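You operate a simulated robot arm through the tools that you are given. There is no shell and no other tool. Be economical: measure what you need, move in short steps, check, and stop when the job is done.

You are at the controls of a simulated two-armed robot. One attempt, no reset.

Task
Stop the blower, set STAR to 6 s, zero the counter, restart it.
Fine: all at the motor panel; isolator off after STOP, on again once the knob is set; ZERO before START; leave the big fan running.

The check looks at the end state, three seconds after you hand in, the way a careful person would. Anything else that was tipped, shoved, dropped, spilled or broken makes it a failure.

Robot
Two 7-joint arms with two-finger grippers on one trunk, hanging from a carriage that runs on a gantry, over the field with the corners [-1.269, 1.806], [-1.281, -0.894], [-0.001, -0.899], [0.011, 1.801] (x, y) and turns from -6.58 to 5.428 rad about z. Base frame: it is fixed where the carriage stands at the start and does not move with it; the origin is on the floor, on the carriage's upright axis, x ahead of it, y to its left, z up. Readings come in m, rad, newtons and seconds.
The left shoulder is at the start at [0.04, 0.158, 1.427], the right one opposite. With the tool pointing down near the work surface each hand reaches from about 0.1 to 0.6 m from the robot's upright axis, wherever it stands, measured 20 degrees to its own side. Places, roughly: big fan [0.7, -1.4, 1.9]; black zero button [0.5, -0.3, 1.2]; blower [0.7, -1.2, 0.2]; blower isolator [0.5, -0.1, 1.3]; blue speed knob [0.5, -0.3, 1]; break sign switch [0.5, 0.2, 0.8]; fan isolator [0.5, 0.2, 1.3]; green blower button on the motor panel [0.5, -0.3, 1.3]; green break button [0.5, 0.1, 1]; green fan button on the motor panel [0.5, 0, 1.3]; red blower button on the motor panel [0.5, -0.3, 1.2]; red break knob [0.5, 0.2, 1]; red fan button on the motor panel [0.5, 0, 1.2]; small fan switch [0.5, -0.2, 1]; star time knob [0.5, -0.3, 1.1]; tank breaker [0.8, -1.1, 0.8]. Payload 1.96 kg a hand.
Tool frame (each hand has its own): the origin (TCP) lies between the finger pads and is the grasp point; the fingertips stand 0.02 m ahead of it; z points along the fingers, y is the line along which they close. Largest opening 0.072 m; the body of the gripper starts 0.038 m behind the TCP.
Orientation is that of the tool frame in the base frame, as a unit quaternion [w, x, y, z]. With the fingers straight down and closing along the base's y, the tool's x points along the base's -x, its y along +y and its z along -z.

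Tools
- The arms move only by the tool send_rows. It takes "left_series", "right_series" or both (then of equal length, played together; a hand with none holds still); each is one flat list of numbers, 7 for each row, row after row: the gripper command, from -1 (shut) to 1 (fully open), values between in proportion, then the shift along the base's x, y, z in m, then the turn, a rotation vector about the base's x, y, z in rad. In form: [fingers, x, y, z, wx, wy, wz, fingers, x, y, z, wx, wy, wz, ...]. A call has 1 to 10 rows; each row shifts and turns the commanded pose from where the row before left it. A row lasts 0.2 s, in which the tool goes at most 0.05 m and 0.15 rad; a call with a longer step from one row to the next is refused whole, and so is a gripper value outside its range. Where a pose cannot be reached the arm comes as near as it can. A force on the tool above 40 N (or 10 N above the force at the start of the call, whichever is more), or a blocked arm, ends the call early, and 0.2 s more pass. Each finger travels about 0.045 m/s and halts on what it meets, pressing with about 38 N; the grip force reading is that of the motor and also rises with nothing between the fingers. The clock runs only during rows and for 0.2 s after the last one: add rows that do not move to give the fingers time. The reply holds the time, the measured pose of the TCP, the force on the tool along the base axes, the opening and the grip force, in the units named above and with some noise, with the torque about the TCP (base axes, N m) and any sound that the robot's microphone picked up, and new pictures: "views" is both (left out), scene, wrist or none (wrist: the cameras of the hands that moved).
- Cameras (640 x 400 px; columns grow to the right, rows downward): "scene" is now at [0.2065, -0.0276, 1.79]; the picture's right is [-0.64, -0.77, 0.00], its down [-0.67, 0.56, -0.49] and it looks along [0.37, -0.31, -0.87] (base axes); focal length 275 px, centre (320, 200). "left" rides on the left gripper at [0.071, -0.019, -0.082] in its tool frame; the picture's right is [0.26, 0.97, 0.00], its down [-0.67, 0.18, -0.72] and it looks along [-0.69, 0.19, 0.70] (tool axes); focal length 280 px, centre (320, 200). "right" rides on the right gripper at [0.071, 0.019, -0.082] in its tool frame; the picture's right is [-0.26, 0.97, 0.00], its down [-0.67, -0.18, -0.72] and it looks along [-0.69, -0.19, 0.70] (tool axes); focal length 280 px, centre (320, 200). There is no depth. A picture from a camera that has moved, and an enlarged one, comes with that camera's place and axes in the base frame and with its lens. The place of the scene camera against the robot may be out by one fixed shift of up to 0.018 m in any direction.
- raise_lower(by): slides the trunk up (or, below 0, down) by that many m; the arms and the scene camera ride with it, the base frame stays. It gives what a move gives, with no picture.
- drive_base(legs): drives the robot by 1 to 6 legs, each [ahead, left, turn to the left] in m, m and rad, along the robot's own axes; the way and the turn of a leg run together, so that a leg with both is an arc; at most 1.5 m and 3.142 rad a leg. The arms and the cameras ride along, it lands a little off, and it stops where it bumps. It keeps to its track: a leg is cut to what the track allows. It gives what a move gives, and a new picture of the scene camera.
- turn_head(pan, tilt): turns the head with the scene camera to pan (to the left, within 1.501 rad either way) and tilt (down, from -0.506 to 1.204), counted from straight ahead of the robot. It gives what a move gives, and a new picture of the scene camera.
- enlarge(camera, box): a new picture of the part [left, top, right, bottom] of that camera's present view, enlarged. No time passes.
- finish_job(): hands the job in; it is judged then, once.

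Go step by step. Nothing tells you exact positions but the pictures and the camera data: compare them with the known pose of the tool, close in by small moves and look again before you grip or let go. The budget is 120 turns and 260 pictures, counting those below and the enlarged ones. Unless the task says otherwise, let go and move clear before handing in, and close with one line.

The tools are called after "Request:" by a JSON object that holds its "name" and its "arguments". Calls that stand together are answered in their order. send_rows: Moves the arms, as the interface text tells. Its arguments: {"type":"object","properties":{"left_series":{"type":"array"},"right_series":{"type":"array"},"views":{"type":"string","enum":["both","scene","wrist","none"]}},"required":[]} The other tools are called the same way: raise_lower (by) slides the trunk up or down; drive_base (legs) drives the base; turn_head (pan, tilt) turns the head that bears the scene camera; enlarge (camera, box) takes an enlarged picture of a part of a camera's view; finish_job () hands the job in.

At the start:

```text
time_s: 0.0
left_ee_pos: [0.2523, -0.0338, 1.4346]
left_tcp_rot: [0.0, 0.0, 1.0, 0.0]
left_contact_force: [0.5, 0.7, 0.3]
left_ft_torque: [0.01, 0.01, 0.03]
left_gripper_width: 0.072
left_grasp_force: 0.0
right_ee_pos: [0.3264, -0.3906, 1.4341]
right_tcp_rot: [0.0, 0.0, 1.0, 0.0]
right_contact_force: [0.2, -0.3, 0.6]
right_ft_torque: [0.02, -0.01, 0.02]
right_gripper_width: 0.0718
right_grasp_force: 0.0
trunk travel left (down, up): [-0.75, 0.09]
robot x, y, heading: [-0.0006, 0.0027, -0.002]
head pan, tilt: [-0.689, 1.065]
```

scene: 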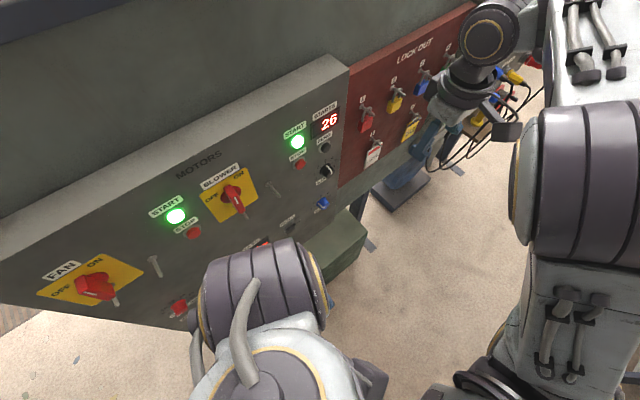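
right: 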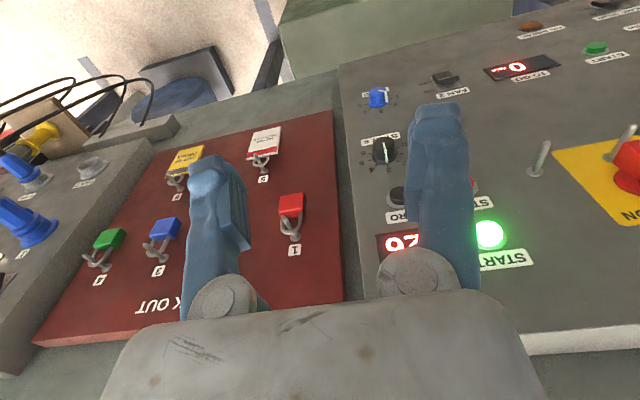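
left: 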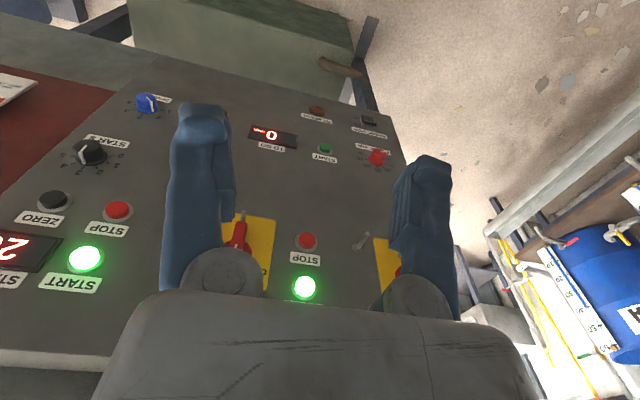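

The motor panel is ahead, with the blower section (START lit, STOP, ZERO, STAR knob, isolator) on its right half. I'll enlarge the views to read labels first.

Request:
{"name": "enlarge", "arguments": {"camera": "scene", "box": [180, 80, 380, 230]}}

Request:
{"name": "enlarge", "arguments": {"camera": "left", "box": [0, 80, 240, 310]}}

Request:
{"name": "enlarge", "arguments": {"camera": "right", "box": [340, 60, 640, 300]}}

```text
2.67 times, centred on (280, 155) of scene
camera zoom: at [0.2065, -0.0276, 1.79], right [-0.64, -0.77, 0.0], down [-0.67, 0.56, -0.49], along [0.37, -0.31, -0.87], focal length 732 px, centre (427, 320)
```

zoom: 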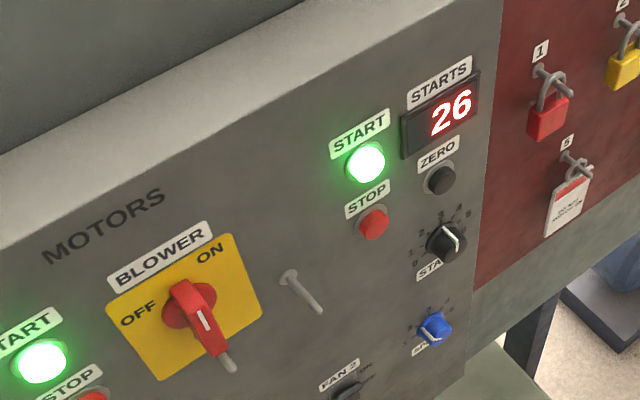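

```text
1.74 times, centred on (120, 195) of left
camera zoom: at [0.1822, -0.0547, 1.5169], right [-0.26, 0.97, 0.0], down [0.67, 0.18, 0.72], along [0.69, 0.19, -0.7], focal length 488 px, centre (668, 209)
```

zoom: 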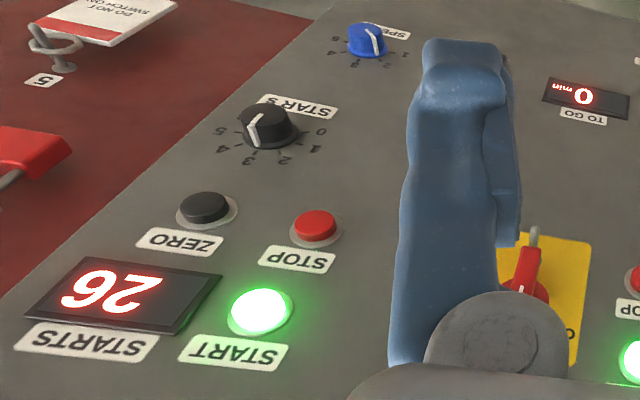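

```text
1.67 times, centred on (490, 180) of right
camera zoom: at [0.2566, -0.3716, 1.5171], right [0.26, 0.97, 0.0], down [0.67, -0.18, 0.72], along [0.69, -0.19, -0.7], focal length 467 px, centre (37, 233)
```

zoom: 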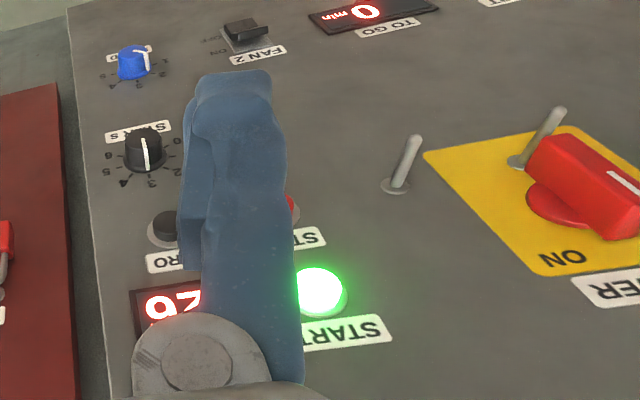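

By triangulating from both wrist cameras, the panel plane is near x≈0.55 and roughly vertical. START is at about y -0.256, z 1.328; STOP at -0.258, 1.246; ZERO at -0.337, 1.248; STAR at -0.342, 1.147; and the isolator at -0.075, 1.285. Next I turn the right hand to point forward, shut, and move the left hand aside.

Request:
{"name": "send_rows", "arguments": {"right_series": [-1, 0, 0.01, -0.005, 0, -0.15, 0, -1, 0, 0.01, -0.005, 0, -0.15, 0, -1, 0, 0.01, -0.005, 0, -0.15, 0, -1, 0, 0.01, -0.005, 0, -0.15, 0, -1, 0, 0.01, -0.005, 0, -0.15, 0, -1, 0, 0.01, -0.005, 0, -0.15, 0, -1, 0, 0.01, -0.005, 0, -0.15, 0, -1, 0, 0.01, -0.005, 0, -0.15, 0, -1, 0, 0.01, -0.005, 0, -0.15, 0, -1, 0, 0.01, -0.005, 0, -0.15, 0], "left_series": [1, 0, 0.025, 0, 0, 0, 0, 1, 0, 0.025, 0, 0, 0, 0, 1, 0, 0.025, 0, 0, 0, 0, 1, 0, 0.025, 0, 0, 0, 0, 1, 0, 0.025, 0, 0, 0, 0, 1, 0, 0.025, 0, 0, 0, 0, 1, 0, 0.025, 0, 0, 0, 0, 1, 0, 0.025, 0, 0, 0, 0, 1, 0, 0.025, 0, 0, 0, 0, 1, 0, 0.025, 0, 0, 0, 0], "views": "both"}}

```text
time_s: 2.2
left_ee_pos: [0.252, 0.2166, 1.4361]
left_tcp_rot: [0.001, 0.0, 1.0, 0.0]
left_contact_force: [1.5, -0.2, 0.2]
left_ft_torque: [-0.01, 0.01, 0.05]
left_gripper_width: 0.0721
left_grasp_force: 0.0
right_ee_pos: [0.3598, -0.3783, 1.3879]
right_tcp_rot: [0.682, -0.001, 0.731, 0.001]
right_contact_force: [0.2, 0.4, 0.5]
right_ft_torque: [0.03, 0.0, -0.01]
right_gripper_width: 0.0
right_grasp_force: 29.3
right hand out of reach, approached as far as the arm can: row 6, 7, 8, 9, 10
trunk travel left (down, up): [-0.75, 0.09]
robot x, y, heading: [0.0008, 0.0005, -0.0]
head pan, tilt: [-0.689, 1.065]
camera scene: at [0.2065, -0.0276, 1.7901], right [-0.64, -0.77, 0.0], down [-0.67, 0.56, -0.49], along [0.37, -0.31, -0.87], focal length 275 px, centre (320, 200)
camera right: at [0.2741, -0.3589, 1.3238], right [0.02, 0.97, 0.26], down [-0.67, -0.18, 0.72], along [0.74, -0.19, 0.64], focal length 280 px, centre (320, 200)
camera left: at [0.1818, 0.1957, 1.5167], right [-0.26, 0.97, 0.0], down [0.67, 0.18, 0.72], along [0.69, 0.19, -0.7], focal length 280 px, centre (320, 200)
```

scene: 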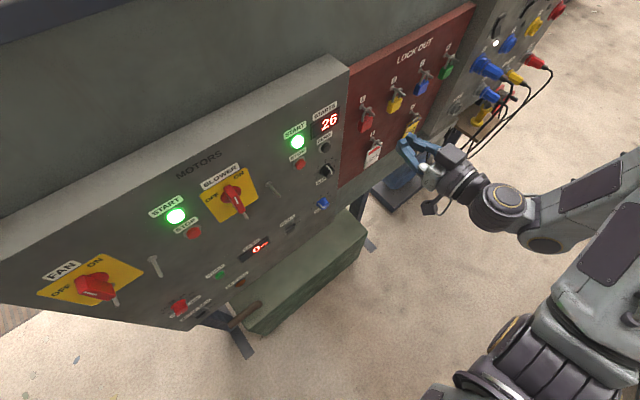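
right: 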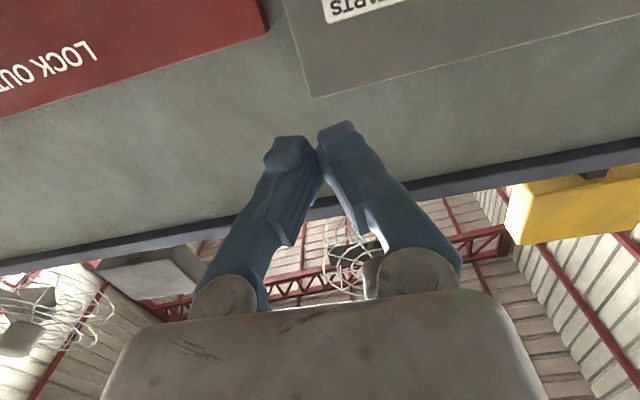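
left: 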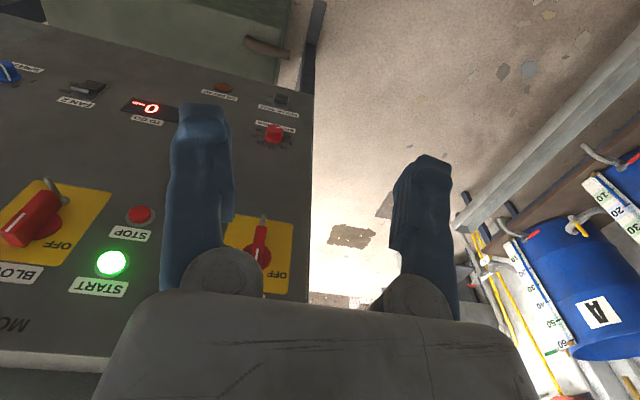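

The right hand is almost forward but cramped, so I'll back the robot off a little and view the panel more frontally.

Request:
{"name": "drive_base", "arguments": {"legs": [[-0.2, 0, 0]]}}

Request:
{"name": "turn_head", "arguments": {"pan": -0.45, "tilt": 0.75}}

```text
time_s: 3.8
left_ee_pos: [0.0536, 0.2143, 1.4348]
left_tcp_rot: [0.0, 0.001, 1.0, 0.0]
left_contact_force: [0.6, -0.2, -0.3]
left_ft_torque: [0.01, -0.02, -0.01]
left_gripper_width: 0.0717
left_grasp_force: 0.1
right_ee_pos: [0.1587, -0.3785, 1.3886]
right_tcp_rot: [0.681, 0.0, 0.732, 0.0]
right_contact_force: [0.7, 0.1, -0.6]
right_ft_torque: [-0.01, -0.01, 0.0]
right_gripper_width: 0.0
right_grasp_force: 29.6
trunk travel left (down, up): [-0.75, 0.09]
robot x, y, heading: [-0.1978, -0.0008, 0.001]
head pan, tilt: [-0.689, 1.065]
camera scene: at [0.0068, -0.0278, 1.79], right [-0.64, -0.77, 0.0], down [-0.67, 0.56, -0.49], along [0.37, -0.31, -0.87], focal length 275 px, centre (320, 200)
```

scene: 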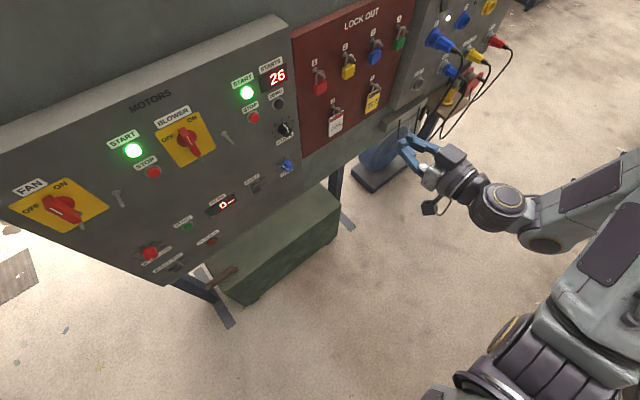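

```text
time_s: 4.6
left_ee_pos: [0.0539, 0.2148, 1.4347]
left_tcp_rot: [-0.001, 0.001, 1.0, 0.001]
left_contact_force: [-0.4, -0.5, -0.3]
left_ft_torque: [-0.02, 0.01, -0.01]
left_gripper_width: 0.0718
left_grasp_force: 0.1
right_ee_pos: [0.1597, -0.3792, 1.3877]
right_tcp_rot: [0.682, 0.0, 0.731, 0.0]
right_contact_force: [-0.1, -0.9, -0.4]
right_ft_torque: [0.0, 0.0, 0.0]
right_gripper_width: 0.0003
right_grasp_force: 29.5
trunk travel left (down, up): [-0.75, 0.09]
robot x, y, heading: [-0.1977, 0.0011, -0.004]
head pan, tilt: [-0.45, 0.75]
camera scene: at [0.0308, -0.0223, 1.8134], right [-0.44, -0.9, 0.0], down [-0.61, 0.3, -0.73], along [0.66, -0.32, -0.68], focal length 275 px, centre (320, 200)
```

scene: 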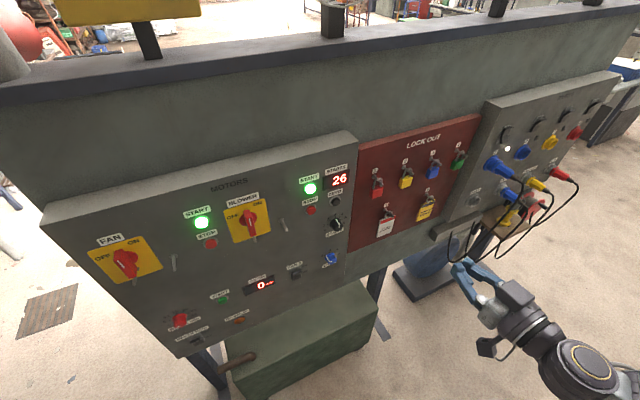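

All consistent. I move the shut right hand in front of blower STOP, with a standoff of about 12 cm.

Request:
{"name": "send_rows", "arguments": {"right_series": [-1, 0.03, 0.015, -0.017, 0, -0.01, 0, -1, 0.03, 0.015, -0.017, 0, -0.01, 0, -1, 0.03, 0.015, -0.017, 0, -0.01, 0, -1, 0.03, 0.015, -0.017, 0, -0.01, 0, -1, 0.03, 0.015, -0.017, 0, -0.01, 0, -1, 0.03, 0.015, -0.017, 0, -0.01, 0, -1, 0.03, 0.015, -0.017, 0, -0.01, 0, -1, 0.03, 0.015, -0.017, 0, 0, 0], "views": "both"}}

```text
time_s: 6.4
left_ee_pos: [0.0539, 0.2147, 1.4364]
left_tcp_rot: [0.0, 0.001, 1.0, 0.001]
left_contact_force: [0.0, -0.4, 0.3]
left_ft_torque: [0.03, -0.01, -0.01]
left_gripper_width: 0.072
left_grasp_force: 0.0
right_ee_pos: [0.3996, -0.2589, 1.2516]
right_tcp_rot: [0.707, 0.001, 0.707, 0.0]
right_contact_force: [-0.4, -0.2, 0.1]
right_ft_torque: [0.01, 0.01, 0.01]
right_gripper_width: 0.0
right_grasp_force: 30.0
trunk travel left (down, up): [-0.75, 0.09]
robot x, y, heading: [-0.2021, -0.0017, -0.002]
head pan, tilt: [-0.45, 0.75]
camera scene: at [0.0308, -0.0223, 1.8135], right [-0.44, -0.9, 0.0], down [-0.61, 0.3, -0.73], along [0.66, -0.32, -0.68], focal length 275 px, centre (320, 200)
camera right: at [0.3185, -0.2388, 1.1816], right [0.0, 0.96, 0.26], down [-0.71, -0.18, 0.67], along [0.7, -0.19, 0.69], focal length 280 px, centre (320, 200)
```

scene: 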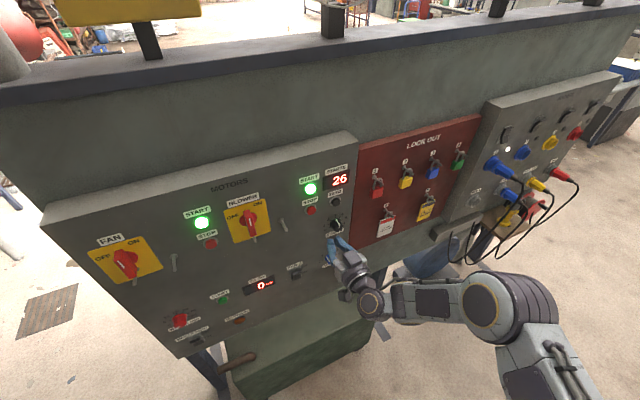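
right: 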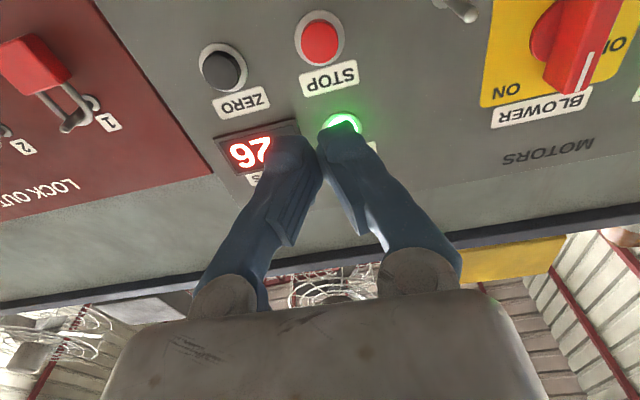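

The wrist view confirms STOP at y≈-0.257, z≈1.246. I approach it to about 4 cm.

Request:
{"name": "send_rows", "arguments": {"right_series": [-1, 0.02, 0.001, -0.0025, 0, 0, 0, -1, 0.02, 0.001, -0.0025, 0, 0, 0, -1, 0.02, 0, 0, 0, 0, 0, -1, 0.02, 0, 0, 0, 0, 0], "views": "both"}}

Request:
{"name": "enlarge", "arguments": {"camera": "scene", "box": [260, 150, 380, 270]}}

```text
time_s: 7.4
left_ee_pos: [0.0524, 0.2132, 1.4344]
left_tcp_rot: [0.0, 0.0, 1.0, 0.0]
left_contact_force: [0.9, -0.3, -0.1]
left_ft_torque: [-0.02, 0.01, -0.02]
left_gripper_width: 0.0721
left_grasp_force: 0.1
right_ee_pos: [0.4803, -0.2563, 1.2464]
right_tcp_rot: [0.706, 0.0, 0.708, 0.0]
right_contact_force: [-0.3, -0.8, -0.8]
right_ft_torque: [-0.02, 0.01, 0.0]
right_gripper_width: 0.0
right_grasp_force: 29.4
trunk travel left (down, up): [-0.75, 0.09]
robot x, y, heading: [-0.201, -0.0033, -0.002]
head pan, tilt: [-0.45, 0.75]
camera scene: at [0.0308, -0.0222, 1.8135], right [-0.44, -0.9, 0.0], down [-0.61, 0.3, -0.73], along [0.66, -0.32, -0.68], focal length 275 px, centre (320, 200)
camera right: at [0.3988, -0.2371, 1.1771], right [0.0, 0.96, 0.26], down [-0.71, -0.18, 0.68], along [0.7, -0.19, 0.69], focal length 280 px, centre (320, 200)
```

scene: 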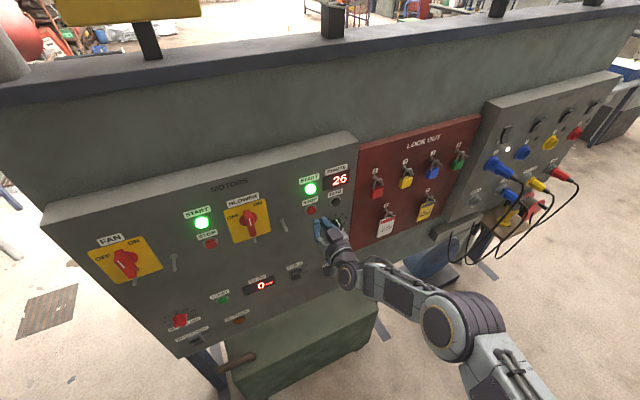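
right: 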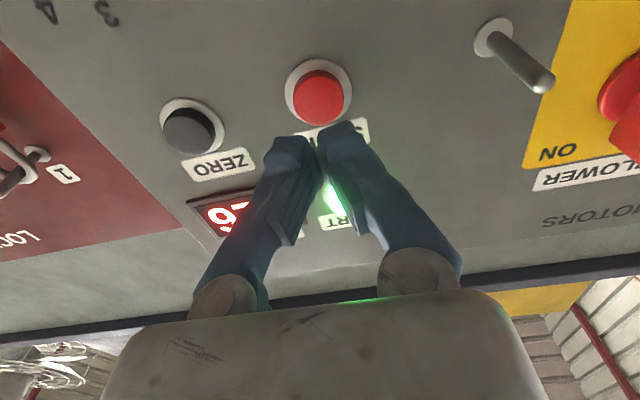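

```text
3.33 times, centred on (320, 210) of scene
camera zoom: at [0.0308, -0.0222, 1.8135], right [-0.44, -0.9, 0.0], down [-0.61, 0.3, -0.73], along [0.66, -0.32, -0.68], focal length 916 px, centre (320, 167)
```

zoom: 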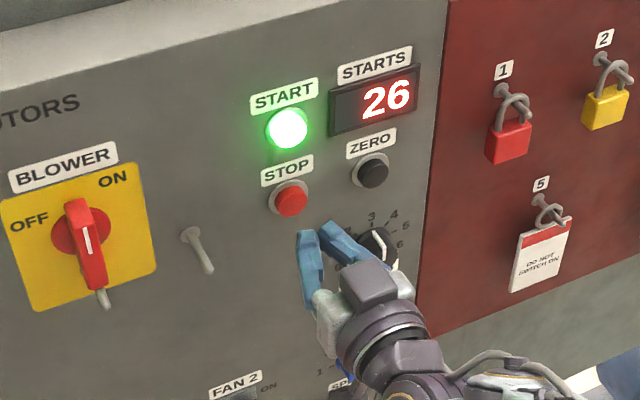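

STOP's front is at about x 0.555, z 1.25. I raise slightly and advance in small steps until the lamp goes out.

Request:
{"name": "send_rows", "arguments": {"right_series": [-1, 0.015, 0, 0.003, 0, 0, 0, -1, 0.015, 0, 0, 0, 0, 0, -1, 0.008, 0, 0, 0, 0, 0, -1, 0.006, 0, 0, 0, 0, 0, -1, 0.004, 0, 0, 0, 0, 0, -1, 0.004, 0, 0, 0, 0, 0], "views": "both"}}

```text
time_s: 8.8
left_ee_pos: [0.0533, 0.2147, 1.4346]
left_tcp_rot: [-0.001, 0.001, 1.0, 0.0]
left_contact_force: [0.5, 0.4, 0.9]
left_ft_torque: [0.01, 0.04, 0.04]
left_gripper_width: 0.072
left_grasp_force: 0.1
right_ee_pos: [0.5188, -0.2562, 1.2542]
right_tcp_rot: [0.707, -0.001, 0.708, 0.001]
right_contact_force: [-0.9, 0.1, 0.1]
right_ft_torque: [0.01, -0.02, 0.03]
right_gripper_width: 0.0001
right_grasp_force: 29.6
right hand out of reach, approached as far as the arm can: row 4, 6
trunk travel left (down, up): [-0.75, 0.09]
robot x, y, heading: [-0.199, 0.0, -0.003]
head pan, tilt: [-0.45, 0.75]
camera scene: at [0.0308, -0.0222, 1.8135], right [-0.44, -0.9, 0.0], down [-0.61, 0.3, -0.73], along [0.66, -0.32, -0.68], focal length 275 px, centre (320, 200)
camera right: at [0.4379, -0.2361, 1.1827], right [0.0, 0.96, 0.26], down [-0.71, -0.18, 0.68], along [0.7, -0.19, 0.69], focal length 280 px, centre (320, 200)
```

scene: 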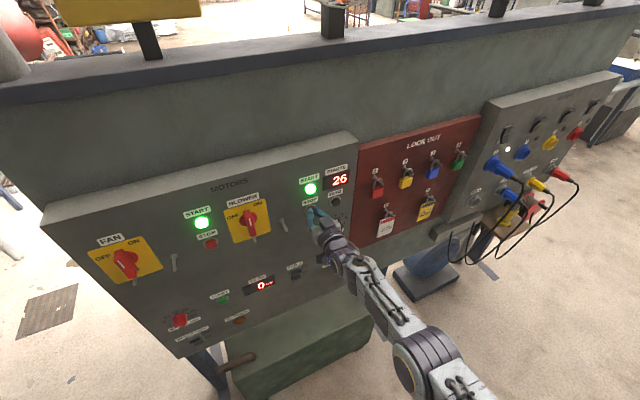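
right: 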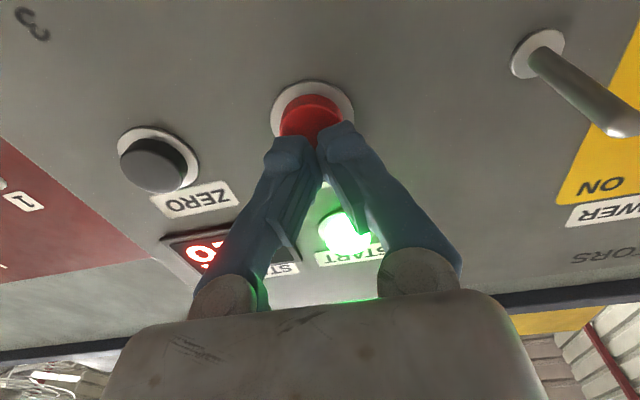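

The arm is at its reach limit. I pull back, drive forward a bit, then retry.

Request:
{"name": "send_rows", "arguments": {"right_series": [-1, -0.03, 0, -0.001, 0, 0, 0, -1, -0.04, 0, -0.001, 0, 0, 0, -1, -0.04, 0, -0.001, 0, 0, 0, -1, -0.02, 0, 0, 0, 0, 0], "views": "none"}}

Request:
{"name": "drive_base", "arguments": {"legs": [[0.1, 0, 0]]}}

```text
time_s: 9.8
left_ee_pos: [0.052, 0.2155, 1.4348]
left_tcp_rot: [0.0, 0.001, 1.0, 0.0]
left_contact_force: [-0.6, 0.6, -0.3]
left_ft_torque: [0.02, -0.01, 0.06]
left_gripper_width: 0.0718
left_grasp_force: 0.1
right_ee_pos: [0.3897, -0.2567, 1.2517]
right_tcp_rot: [0.707, 0.001, 0.707, 0.0]
right_contact_force: [-0.3, 0.6, 0.6]
right_ft_torque: [-0.02, -0.01, 0.0]
right_gripper_width: 0.0
right_grasp_force: 29.3
trunk travel left (down, up): [-0.75, 0.09]
robot x, y, heading: [-0.2016, 0.0003, -0.0]
head pan, tilt: [-0.45, 0.75]
```

```text
time_s: 11.0
left_ee_pos: [0.1539, 0.214, 1.4342]
left_tcp_rot: [0.001, 0.001, 1.0, 0.0]
left_contact_force: [-1.0, -0.3, 0.0]
left_ft_torque: [0.0, 0.01, 0.01]
left_gripper_width: 0.0719
left_grasp_force: 0.1
right_ee_pos: [0.4905, -0.2548, 1.25]
right_tcp_rot: [0.706, 0.0, 0.708, 0.0]
right_contact_force: [-0.3, 0.1, -0.2]
right_ft_torque: [-0.01, 0.01, -0.03]
right_gripper_width: 0.0
right_grasp_force: 29.4
trunk travel left (down, up): [-0.75, 0.09]
robot x, y, heading: [-0.1051, -0.0022, -0.005]
head pan, tilt: [-0.45, 0.75]
camera scene: at [0.1307, -0.0222, 1.8135], right [-0.44, -0.9, 0.0], down [-0.61, 0.3, -0.73], along [0.66, -0.32, -0.68], focal length 275 px, centre (320, 200)
```

scene: 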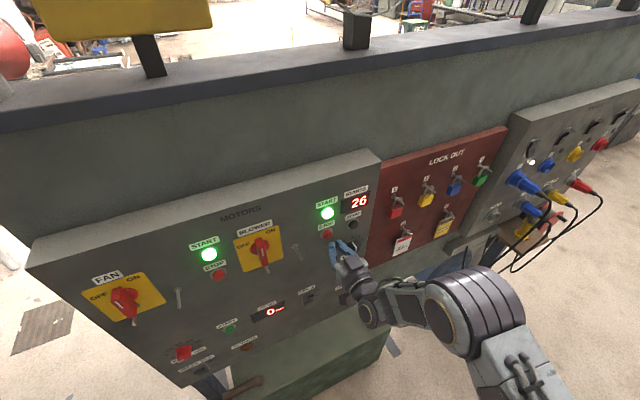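

Now the hand is at x 0.49 and I advance on STOP in small steps.

Request:
{"name": "send_rows", "arguments": {"right_series": [-1, 0.015, -0.0015, 0, 0, 0, 0, -1, 0.015, 0, 0, 0, 0, 0, -1, 0.006, 0, 0, 0, 0, 0, -1, 0.005, 0, 0, 0, 0, 0, -1, 0.005, 0, 0, 0, 0, 0, -1, 0.004, 0, 0, 0, 0, 0], "views": "both"}}

```text
time_s: 12.2
left_ee_pos: [0.149, 0.2145, 1.4338]
left_tcp_rot: [-0.002, 0.002, 1.0, 0.0]
left_contact_force: [0.4, 0.2, -1.1]
left_ft_torque: [0.02, -0.02, 0.02]
left_gripper_width: 0.072
left_grasp_force: 0.1
right_ee_pos: [0.5317, -0.2582, 1.2491]
right_tcp_rot: [0.707, 0.002, 0.707, 0.0]
right_contact_force: [-31.7, 2.8, 10.9]
right_ft_torque: [-0.12, -0.15, 0.01]
right_gripper_width: 0.0059
right_grasp_force: 29.1
trunk travel left (down, up): [-0.75, 0.09]
robot x, y, heading: [-0.0998, -0.003, -0.002]
head pan, tilt: [-0.45, 0.75]
heard: click
stopped in row 5 (right hand): the force on the tool passed its limit at 45 N (the readings are from after the stop); the commanded pose is now the measured one
camera scene: at [0.1283, -0.0225, 1.8129], right [-0.44, -0.9, 0.0], down [-0.62, 0.3, -0.73], along [0.66, -0.32, -0.68], focal length 275 px, centre (320, 200)
camera right: at [0.449, -0.2377, 1.1789], right [0.0, 0.96, 0.27], down [-0.72, -0.18, 0.67], along [0.7, -0.19, 0.69], focal length 280 px, centre (320, 200)
```

scene: 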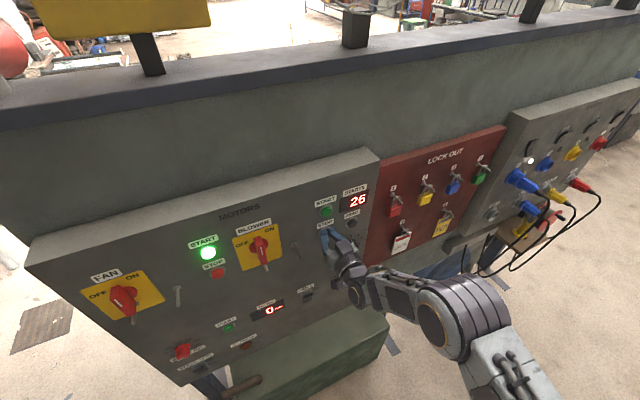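
right: 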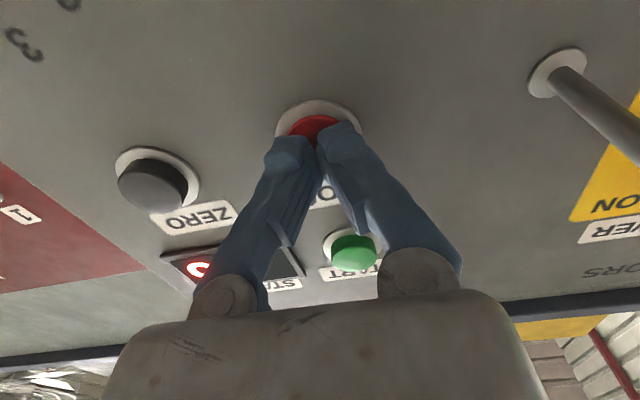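

The click was heard and the blower START lamp is out, with the fan's still lit. I retract and move over to the blower isolator for a look.

Request:
{"name": "send_rows", "arguments": {"right_series": [-1, -0.03, 0, 0, 0, 0, 0, -1, -0.04, 0, 0, 0, 0, 0, -1, -0.04, 0, 0, 0, 0, 0, 0, -0.02, 0.035, 0, 0, 0, 0, 0.5, 0, 0.04, 0, 0, 0, 0, 1, 0, 0.04, 0, 0, 0, 0, 1, 0, 0.04, 0, 0, 0, 0, 1, 0, 0.03, 0, 0, 0, 0], "views": "both"}}

Request:
{"name": "enlarge", "arguments": {"camera": "scene", "box": [200, 180, 400, 300]}}

```text
time_s: 14.0
left_ee_pos: [0.1507, 0.2135, 1.4336]
left_tcp_rot: [0.0, 0.001, 1.0, 0.0]
left_contact_force: [0.6, 0.6, 0.4]
left_ft_torque: [0.02, 0.03, 0.0]
left_gripper_width: 0.0721
left_grasp_force: 0.0
right_ee_pos: [0.403, -0.0716, 1.2497]
right_tcp_rot: [0.708, 0.001, 0.706, 0.0]
right_contact_force: [0.2, 0.5, -1.2]
right_ft_torque: [-0.05, -0.02, 0.03]
right_gripper_width: 0.0719
right_grasp_force: 0.2
trunk travel left (down, up): [-0.75, 0.09]
robot x, y, heading: [-0.1009, -0.0007, 0.0]
head pan, tilt: [-0.45, 0.75]
camera scene: at [0.1301, -0.0224, 1.8135], right [-0.44, -0.9, 0.0], down [-0.61, 0.3, -0.73], along [0.66, -0.32, -0.68], focal length 275 px, centre (320, 200)
camera right: at [0.3225, -0.0527, 1.1797], right [0.0, 0.96, 0.26], down [-0.72, -0.18, 0.67], along [0.7, -0.19, 0.69], focal length 280 px, centre (320, 200)
```

scene: 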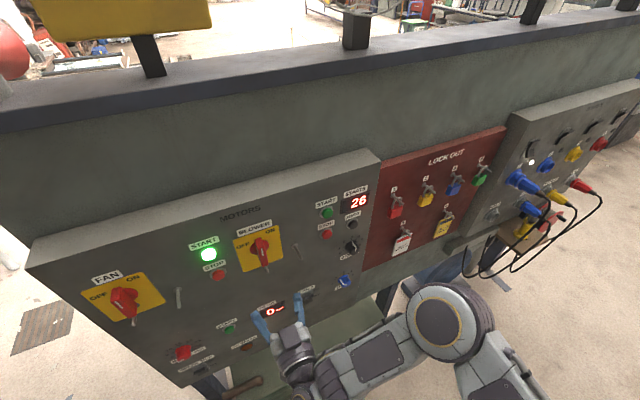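
right: 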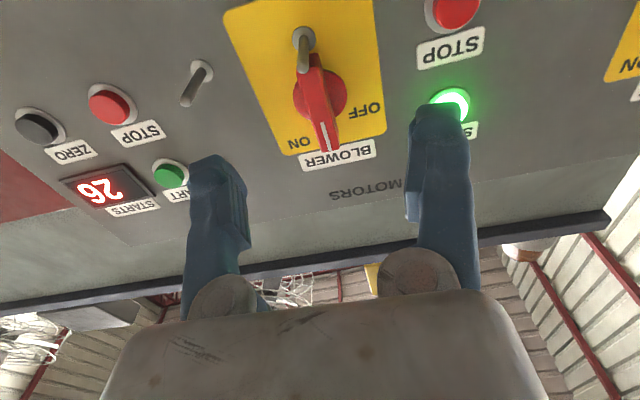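

```text
3.20 times, centred on (300, 240) of scene
camera zoom: at [0.1301, -0.0224, 1.8135], right [-0.44, -0.9, 0.0], down [-0.61, 0.3, -0.73], along [0.66, -0.32, -0.68], focal length 879 px, centre (384, 72)
```

zoom: 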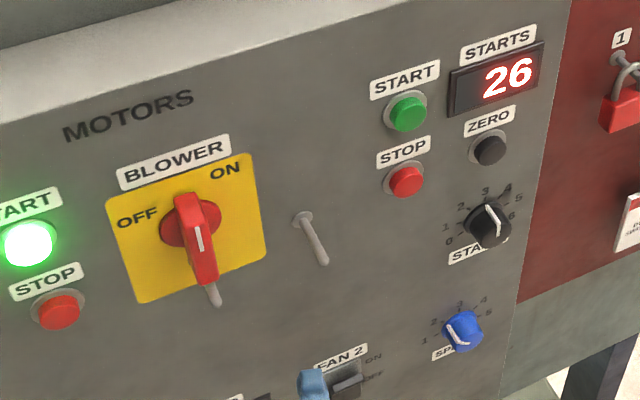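

Request:
{"name": "enlarge", "arguments": {"camera": "right", "box": [170, 0, 410, 180]}}

Request:
{"name": "enlarge", "arguments": {"camera": "scene", "box": [80, 210, 320, 330]}}

Request:
{"name": "enlarge", "arguments": {"camera": "scene", "box": [320, 190, 380, 300]}}

```text
2.22 times, centred on (290, 90) of right
camera zoom: at [0.3225, -0.0527, 1.1797], right [0.0, 0.96, 0.26], down [-0.72, -0.18, 0.67], along [0.7, -0.19, 0.69], focal length 623 px, centre (387, 444)
```

zoom: 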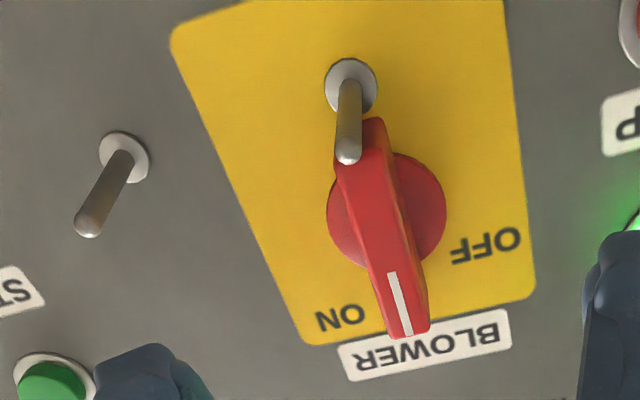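

```text
2.67 times, centred on (200, 270) of scene
camera zoom: at [0.1301, -0.0224, 1.8135], right [-0.44, -0.9, 0.0], down [-0.61, 0.3, -0.73], along [0.66, -0.32, -0.68], focal length 732 px, centre (640, 13)
```

zoom: 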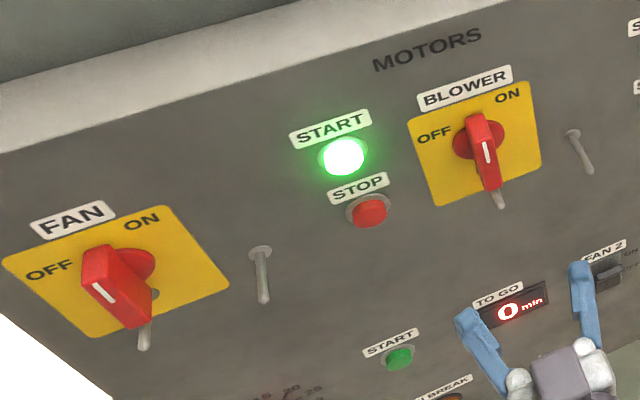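

```text
3.64 times, centred on (350, 245) of scene
camera zoom: at [0.1301, -0.0224, 1.8135], right [-0.44, -0.9, 0.0], down [-0.61, 0.3, -0.73], along [0.66, -0.32, -0.68], focal length 999 px, centre (211, 36)
```

zoom: 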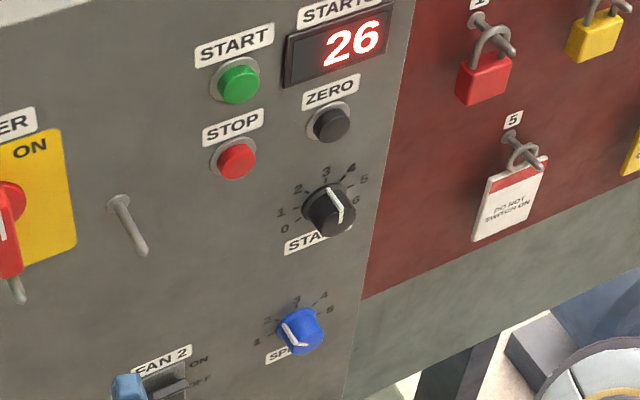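

The blower handle stands upright (tick up, ON), pivot about y -0.08, z 1.28, with OFF to the left, so I expect roughly a quarter turn counter-clockwise. A padlock peg sticks out just below it, about z 1.24. I first test in free air whether the wrist can roll -90° about x.

Request:
{"name": "send_rows", "arguments": {"right_series": [0, 0, 0, 0.003, -0.15, 0, 0, 0, 0, 0, 0.003, -0.15, 0, 0, 0, 0, 0, 0.003, -0.15, 0, 0, 0, 0, 0, 0.003, -0.15, 0, 0, 0, 0, 0, 0.003, -0.15, 0, 0, 0, 0, 0, 0.003, -0.15, 0, 0, 0, 0, 0, 0.003, -0.15, 0, 0, 0, 0, 0, 0.003, -0.15, 0, 0, 0, 0, 0, 0.003, -0.15, 0, 0, 0, 0, 0, 0.003, -0.15, 0, 0], "views": "both"}}

Request:
{"name": "enlarge", "arguments": {"camera": "right", "box": [200, 0, 520, 200]}}

```text
time_s: 16.2
left_ee_pos: [0.1531, 0.2152, 1.4348]
left_tcp_rot: [0.0, 0.001, 1.0, 0.001]
left_contact_force: [-0.3, 0.4, 0.2]
left_ft_torque: [0.05, -0.04, 0.01]
left_gripper_width: 0.072
left_grasp_force: 0.1
right_ee_pos: [0.4051, -0.0724, 1.2805]
right_tcp_rot: [0.517, -0.483, 0.517, -0.482]
right_contact_force: [-0.2, -0.6, -0.9]
right_ft_torque: [0.03, -0.01, -0.04]
right_gripper_width: 0.0357
right_grasp_force: 0.1
trunk travel left (down, up): [-0.75, 0.09]
robot x, y, heading: [-0.105, -0.0021, 0.002]
head pan, tilt: [-0.45, 0.75]
camera scene: at [0.1301, -0.0224, 1.8135], right [-0.44, -0.9, 0.0], down [-0.61, 0.3, -0.73], along [0.66, -0.32, -0.68], focal length 275 px, centre (320, 200)
camera right: at [0.3233, -0.1418, 1.2569], right [0.0, 0.33, -0.94], down [-0.72, 0.66, 0.23], along [0.7, 0.68, 0.24], focal length 280 px, centre (320, 200)
```

scene: 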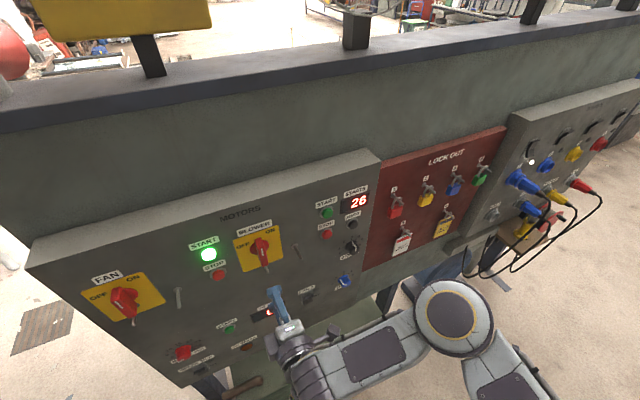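
right: 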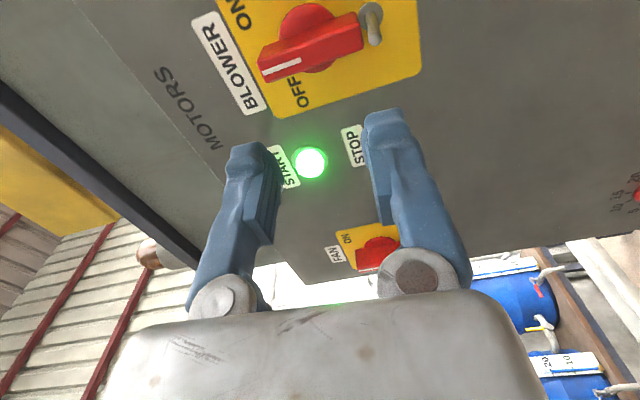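

```text
2.00 times, centred on (360, 100) of right
camera zoom: at [0.3233, -0.1418, 1.2569], right [0.0, 0.33, -0.94], down [-0.72, 0.66, 0.23], along [0.7, 0.68, 0.24], focal length 561 px, centre (240, 400)
```

zoom: 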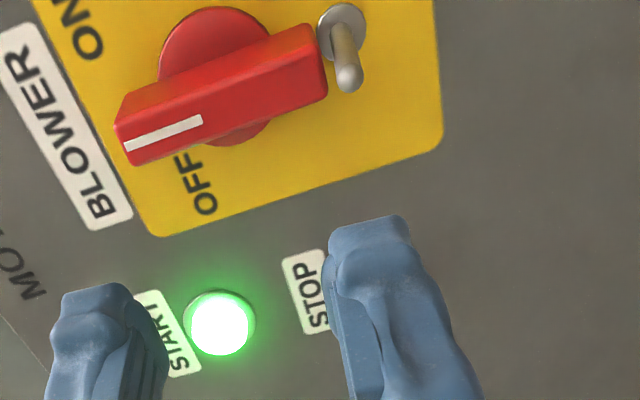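

The roll is reachable. Using both views, the handle front face is at x≈0.517, y≈-0.081, spanning z 1.25–1.318. I roll back upright and line up in front of it.

Request:
{"name": "send_rows", "arguments": {"right_series": [0, 0, -0.001, 0, 0.15, 0, 0, 0, 0, -0.001, 0, 0.15, 0, 0, 0, 0, -0.001, 0, 0.15, 0, 0, 0, 0, -0.001, 0, 0.15, 0, 0, 0, 0, -0.001, 0, 0.15, 0, 0, 0, 0, -0.001, 0, 0.15, 0, 0, 0, 0.01, -0.001, 0.001, 0.15, 0, 0, 0, 0.01, -0.001, 0.001, 0.15, 0, 0, 0, 0.01, 0, 0.001, 0.15, 0, 0, 0, 0.01, 0, 0, 0.15, 0, 0], "views": "wrist"}}

```text
time_s: 18.4
left_ee_pos: [0.1524, 0.2149, 1.4345]
left_tcp_rot: [0.0, 0.0, 1.0, 0.001]
left_contact_force: [0.2, 0.0, -0.2]
left_ft_torque: [0.01, -0.01, 0.02]
left_gripper_width: 0.0721
left_grasp_force: 0.1
right_ee_pos: [0.4443, -0.0802, 1.2839]
right_tcp_rot: [0.708, 0.002, 0.706, 0.001]
right_contact_force: [0.2, -1.1, 0.5]
right_ft_torque: [0.01, 0.01, 0.0]
right_gripper_width: 0.0361
right_grasp_force: 0.1
trunk travel left (down, up): [-0.75, 0.09]
robot x, y, heading: [-0.101, -0.0004, -0.004]
head pan, tilt: [-0.45, 0.75]
camera right: at [0.3628, -0.0606, 1.2129], right [0.0, 0.96, 0.27], down [-0.72, -0.19, 0.67], along [0.7, -0.19, 0.69], focal length 280 px, centre (320, 200)
```

right: 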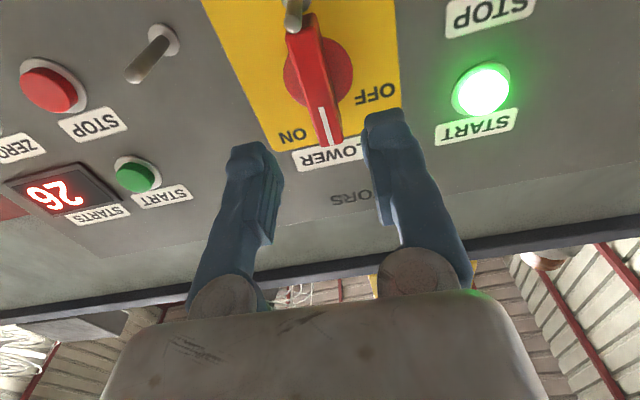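

The handle lies between the fingers' paths. I advance to x≈0.497 and look.

Request:
{"name": "send_rows", "arguments": {"right_series": [0, 0.02, 0, 0, 0, 0, 0, 0, 0.018, 0, 0, 0, 0, 0, 0, 0.015, 0, 0, 0, 0, 0], "views": "both"}}

Request:
{"name": "enlarge", "arguments": {"camera": "scene", "box": [200, 200, 320, 300]}}

```text
time_s: 19.2
left_ee_pos: [0.1521, 0.2144, 1.4349]
left_tcp_rot: [0.0, 0.001, 1.0, 0.0]
left_contact_force: [0.2, 0.2, 0.3]
left_ft_torque: [0.01, 0.0, -0.02]
left_gripper_width: 0.0721
left_grasp_force: 0.1
right_ee_pos: [0.4979, -0.08, 1.2837]
right_tcp_rot: [0.708, 0.0, 0.706, 0.001]
right_contact_force: [0.6, -0.5, -0.4]
right_ft_torque: [0.0, 0.04, 0.0]
right_gripper_width: 0.036
right_grasp_force: 0.1
trunk travel left (down, up): [-0.75, 0.09]
robot x, y, heading: [-0.1021, 0.0006, -0.002]
head pan, tilt: [-0.45, 0.75]
camera scene: at [0.1301, -0.0224, 1.8135], right [-0.44, -0.9, 0.0], down [-0.61, 0.3, -0.73], along [0.66, -0.32, -0.68], focal length 275 px, centre (320, 200)
camera right: at [0.416, -0.0608, 1.2135], right [0.0, 0.96, 0.26], down [-0.72, -0.18, 0.67], along [0.7, -0.19, 0.69], focal length 280 px, centre (320, 200)
```

scene: 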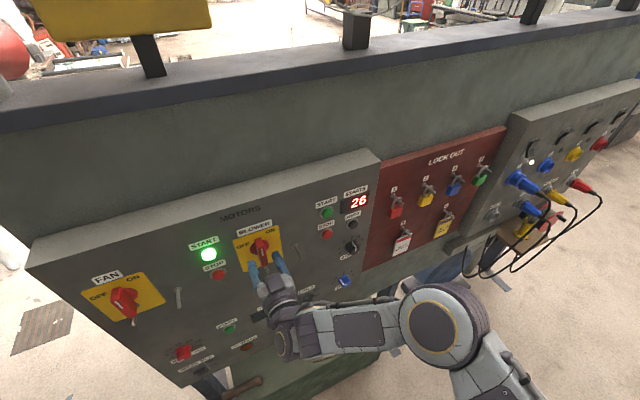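
right: 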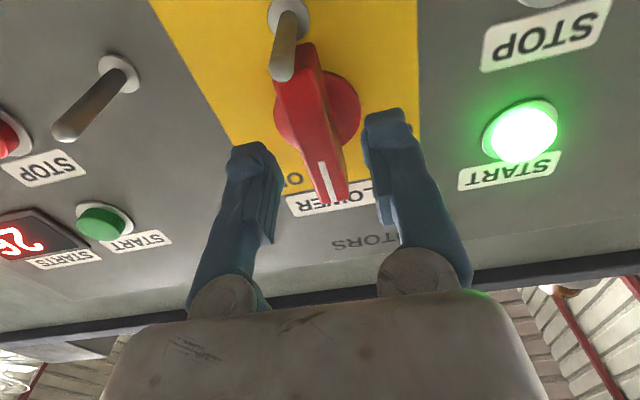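

```text
4.00 times, centred on (260, 250) of scene
camera zoom: at [0.1301, -0.0224, 1.8135], right [-0.44, -0.9, 0.0], down [-0.61, 0.3, -0.73], along [0.66, -0.32, -0.68], focal length 1099 px, centre (560, 0)
```

zoom: 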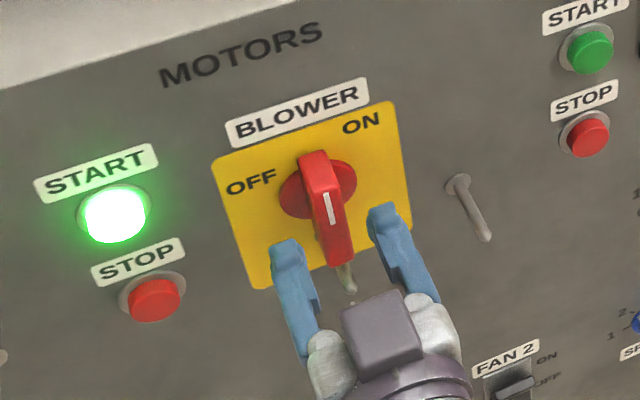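

Centred. I advance 2.3 cm and close on the handle.

Request:
{"name": "send_rows", "arguments": {"right_series": [0, 0.012, 0, 0, 0, 0, 0, 0, 0.011, 0, 0, 0, 0, 0, -1, 0, 0, 0, 0, 0, 0, -1, 0, 0, 0, 0, 0, 0, -1, 0, 0, 0, 0, 0, 0], "views": "wrist"}}

```text
time_s: 20.4
left_ee_pos: [0.1525, 0.213, 1.4338]
left_tcp_rot: [0.0, 0.001, 1.0, 0.0]
left_contact_force: [0.1, -0.5, 0.0]
left_ft_torque: [0.02, -0.01, -0.01]
left_gripper_width: 0.0719
left_grasp_force: 0.1
right_ee_pos: [0.5207, -0.0815, 1.2839]
right_tcp_rot: [0.708, 0.001, 0.707, -0.001]
right_contact_force: [6.1, -7.8, -4.2]
right_ft_torque: [0.01, -0.01, -0.13]
right_gripper_width: 0.0166
right_grasp_force: 38.9
trunk travel left (down, up): [-0.75, 0.09]
robot x, y, heading: [-0.1015, 0.0021, -0.002]
head pan, tilt: [-0.45, 0.75]
camera right: at [0.4393, -0.0622, 1.2135], right [0.0, 0.96, 0.26], down [-0.72, -0.18, 0.67], along [0.7, -0.19, 0.69], focal length 280 px, centre (320, 200)
```

right: 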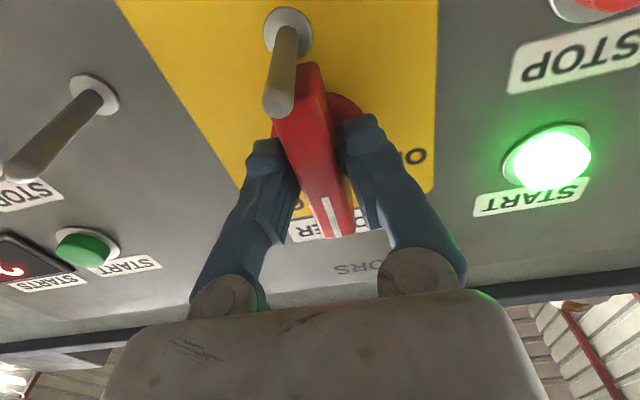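

Gripped at 16.6 mm. I turn it counter-clockwise, half way first, watching forces.

Request:
{"name": "send_rows", "arguments": {"right_series": [-1, 0, 0, 0, -0.1, 0, 0, -1, 0, 0, 0, -0.15, 0, 0, -1, 0, 0, 0, -0.15, 0, 0, -1, 0, 0, 0, -0.15, 0, 0, -1, 0, 0, 0, -0.15, 0, 0], "views": "both"}}

```text
time_s: 21.6
left_ee_pos: [0.1524, 0.2132, 1.4342]
left_tcp_rot: [-0.001, 0.001, 1.0, -0.001]
left_contact_force: [-0.1, 0.6, 0.2]
left_ft_torque: [-0.03, -0.02, -0.01]
left_gripper_width: 0.0722
left_grasp_force: 0.0
right_ee_pos: [0.5206, -0.0818, 1.2844]
right_tcp_rot: [0.664, -0.243, 0.663, -0.244]
right_contact_force: [6.5, -14.0, -4.9]
right_ft_torque: [0.05, 0.26, -0.37]
right_gripper_width: 0.0161
right_grasp_force: 40.5
trunk travel left (down, up): [-0.75, 0.09]
robot x, y, heading: [-0.1009, 0.0041, -0.005]
head pan, tilt: [-0.45, 0.75]
camera scene: at [0.1303, -0.0231, 1.8136], right [-0.44, -0.9, 0.0], down [-0.61, 0.3, -0.73], along [0.66, -0.32, -0.68], focal length 275 px, centre (320, 200)
camera right: at [0.4393, -0.1132, 1.2181], right [0.0, 0.91, -0.42], down [-0.72, 0.3, 0.63], along [0.7, 0.3, 0.65], focal length 280 px, centre (320, 200)
```

scene: 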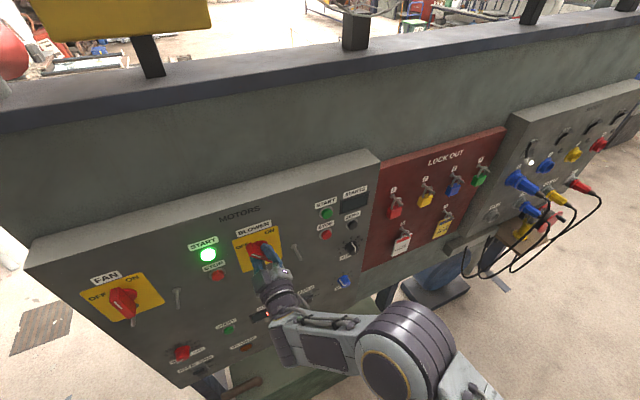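
right: 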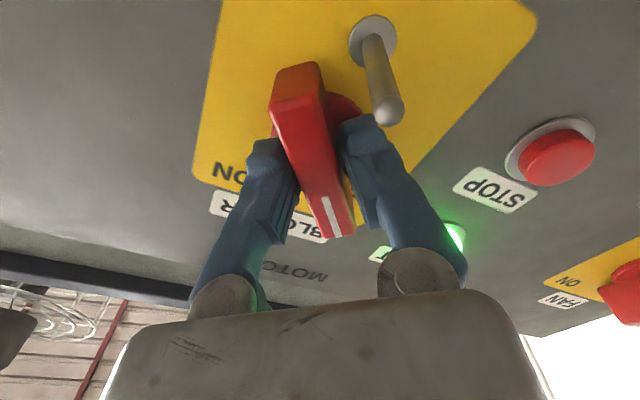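

The handle is turning and the counter display went dark. I continue to the end stop.

Request:
{"name": "send_rows", "arguments": {"right_series": [-1, 0, 0, 0, -0.15, 0, 0, -1, 0, 0, 0, -0.15, 0, 0, -1, 0, 0, 0, -0.15, 0, 0, -1, 0, 0, 0, -0.15, 0, 0, -1, 0, 0, 0, -0.15, 0, 0, -1, 0, 0, 0, -0.12, 0, 0], "views": "both"}}

Request:
{"name": "enlarge", "arguments": {"camera": "scene", "box": [200, 190, 380, 300]}}

```text
time_s: 23.0
left_ee_pos: [0.1535, 0.2134, 1.434]
left_tcp_rot: [0.0, 0.002, 1.0, -0.001]
left_contact_force: [-0.8, 0.0, 0.8]
left_ft_torque: [0.04, 0.01, 0.02]
left_gripper_width: 0.072
left_grasp_force: 0.0
right_ee_pos: [0.5205, -0.0815, 1.2859]
right_tcp_rot: [-0.5, 0.501, -0.499, 0.501]
right_contact_force: [-0.3, -18.9, 1.2]
right_ft_torque: [0.05, -0.04, -0.41]
right_gripper_width: 0.0162
right_grasp_force: 40.1
trunk travel left (down, up): [-0.75, 0.09]
robot x, y, heading: [-0.1005, 0.0001, -0.002]
head pan, tilt: [-0.45, 0.75]
camera scene: at [0.1302, -0.0233, 1.8137], right [-0.44, -0.9, 0.0], down [-0.61, 0.3, -0.73], along [0.66, -0.32, -0.68], focal length 275 px, centre (320, 200)
camera right: at [0.4393, -0.1534, 1.2662], right [0.0, 0.26, -0.97], down [-0.72, 0.67, 0.18], along [0.7, 0.69, 0.19], focal length 280 px, centre (320, 200)
```

scene: 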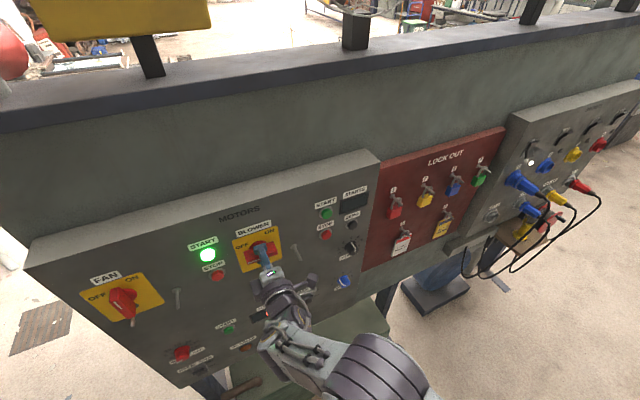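
right: 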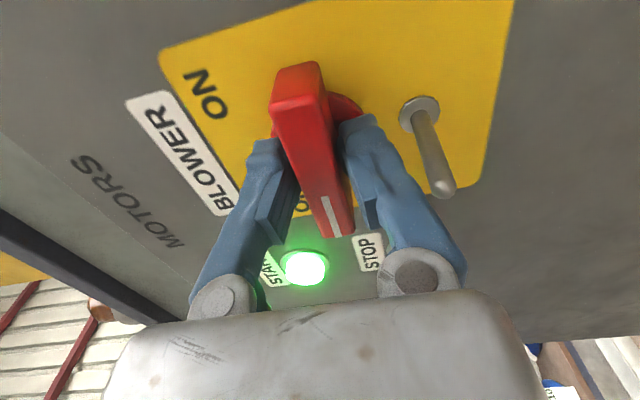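

```text
3.56 times, centred on (290, 245) of scene
camera zoom: at [0.1302, -0.0233, 1.8137], right [-0.44, -0.9, 0.0], down [-0.61, 0.3, -0.73], along [0.66, -0.32, -0.68], focal length 976 px, centre (427, 40)
```

zoom: 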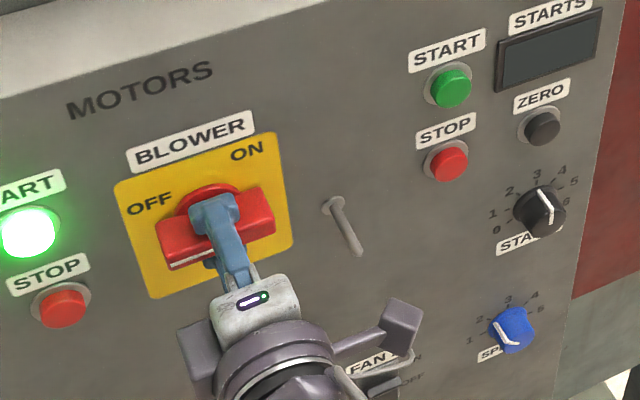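

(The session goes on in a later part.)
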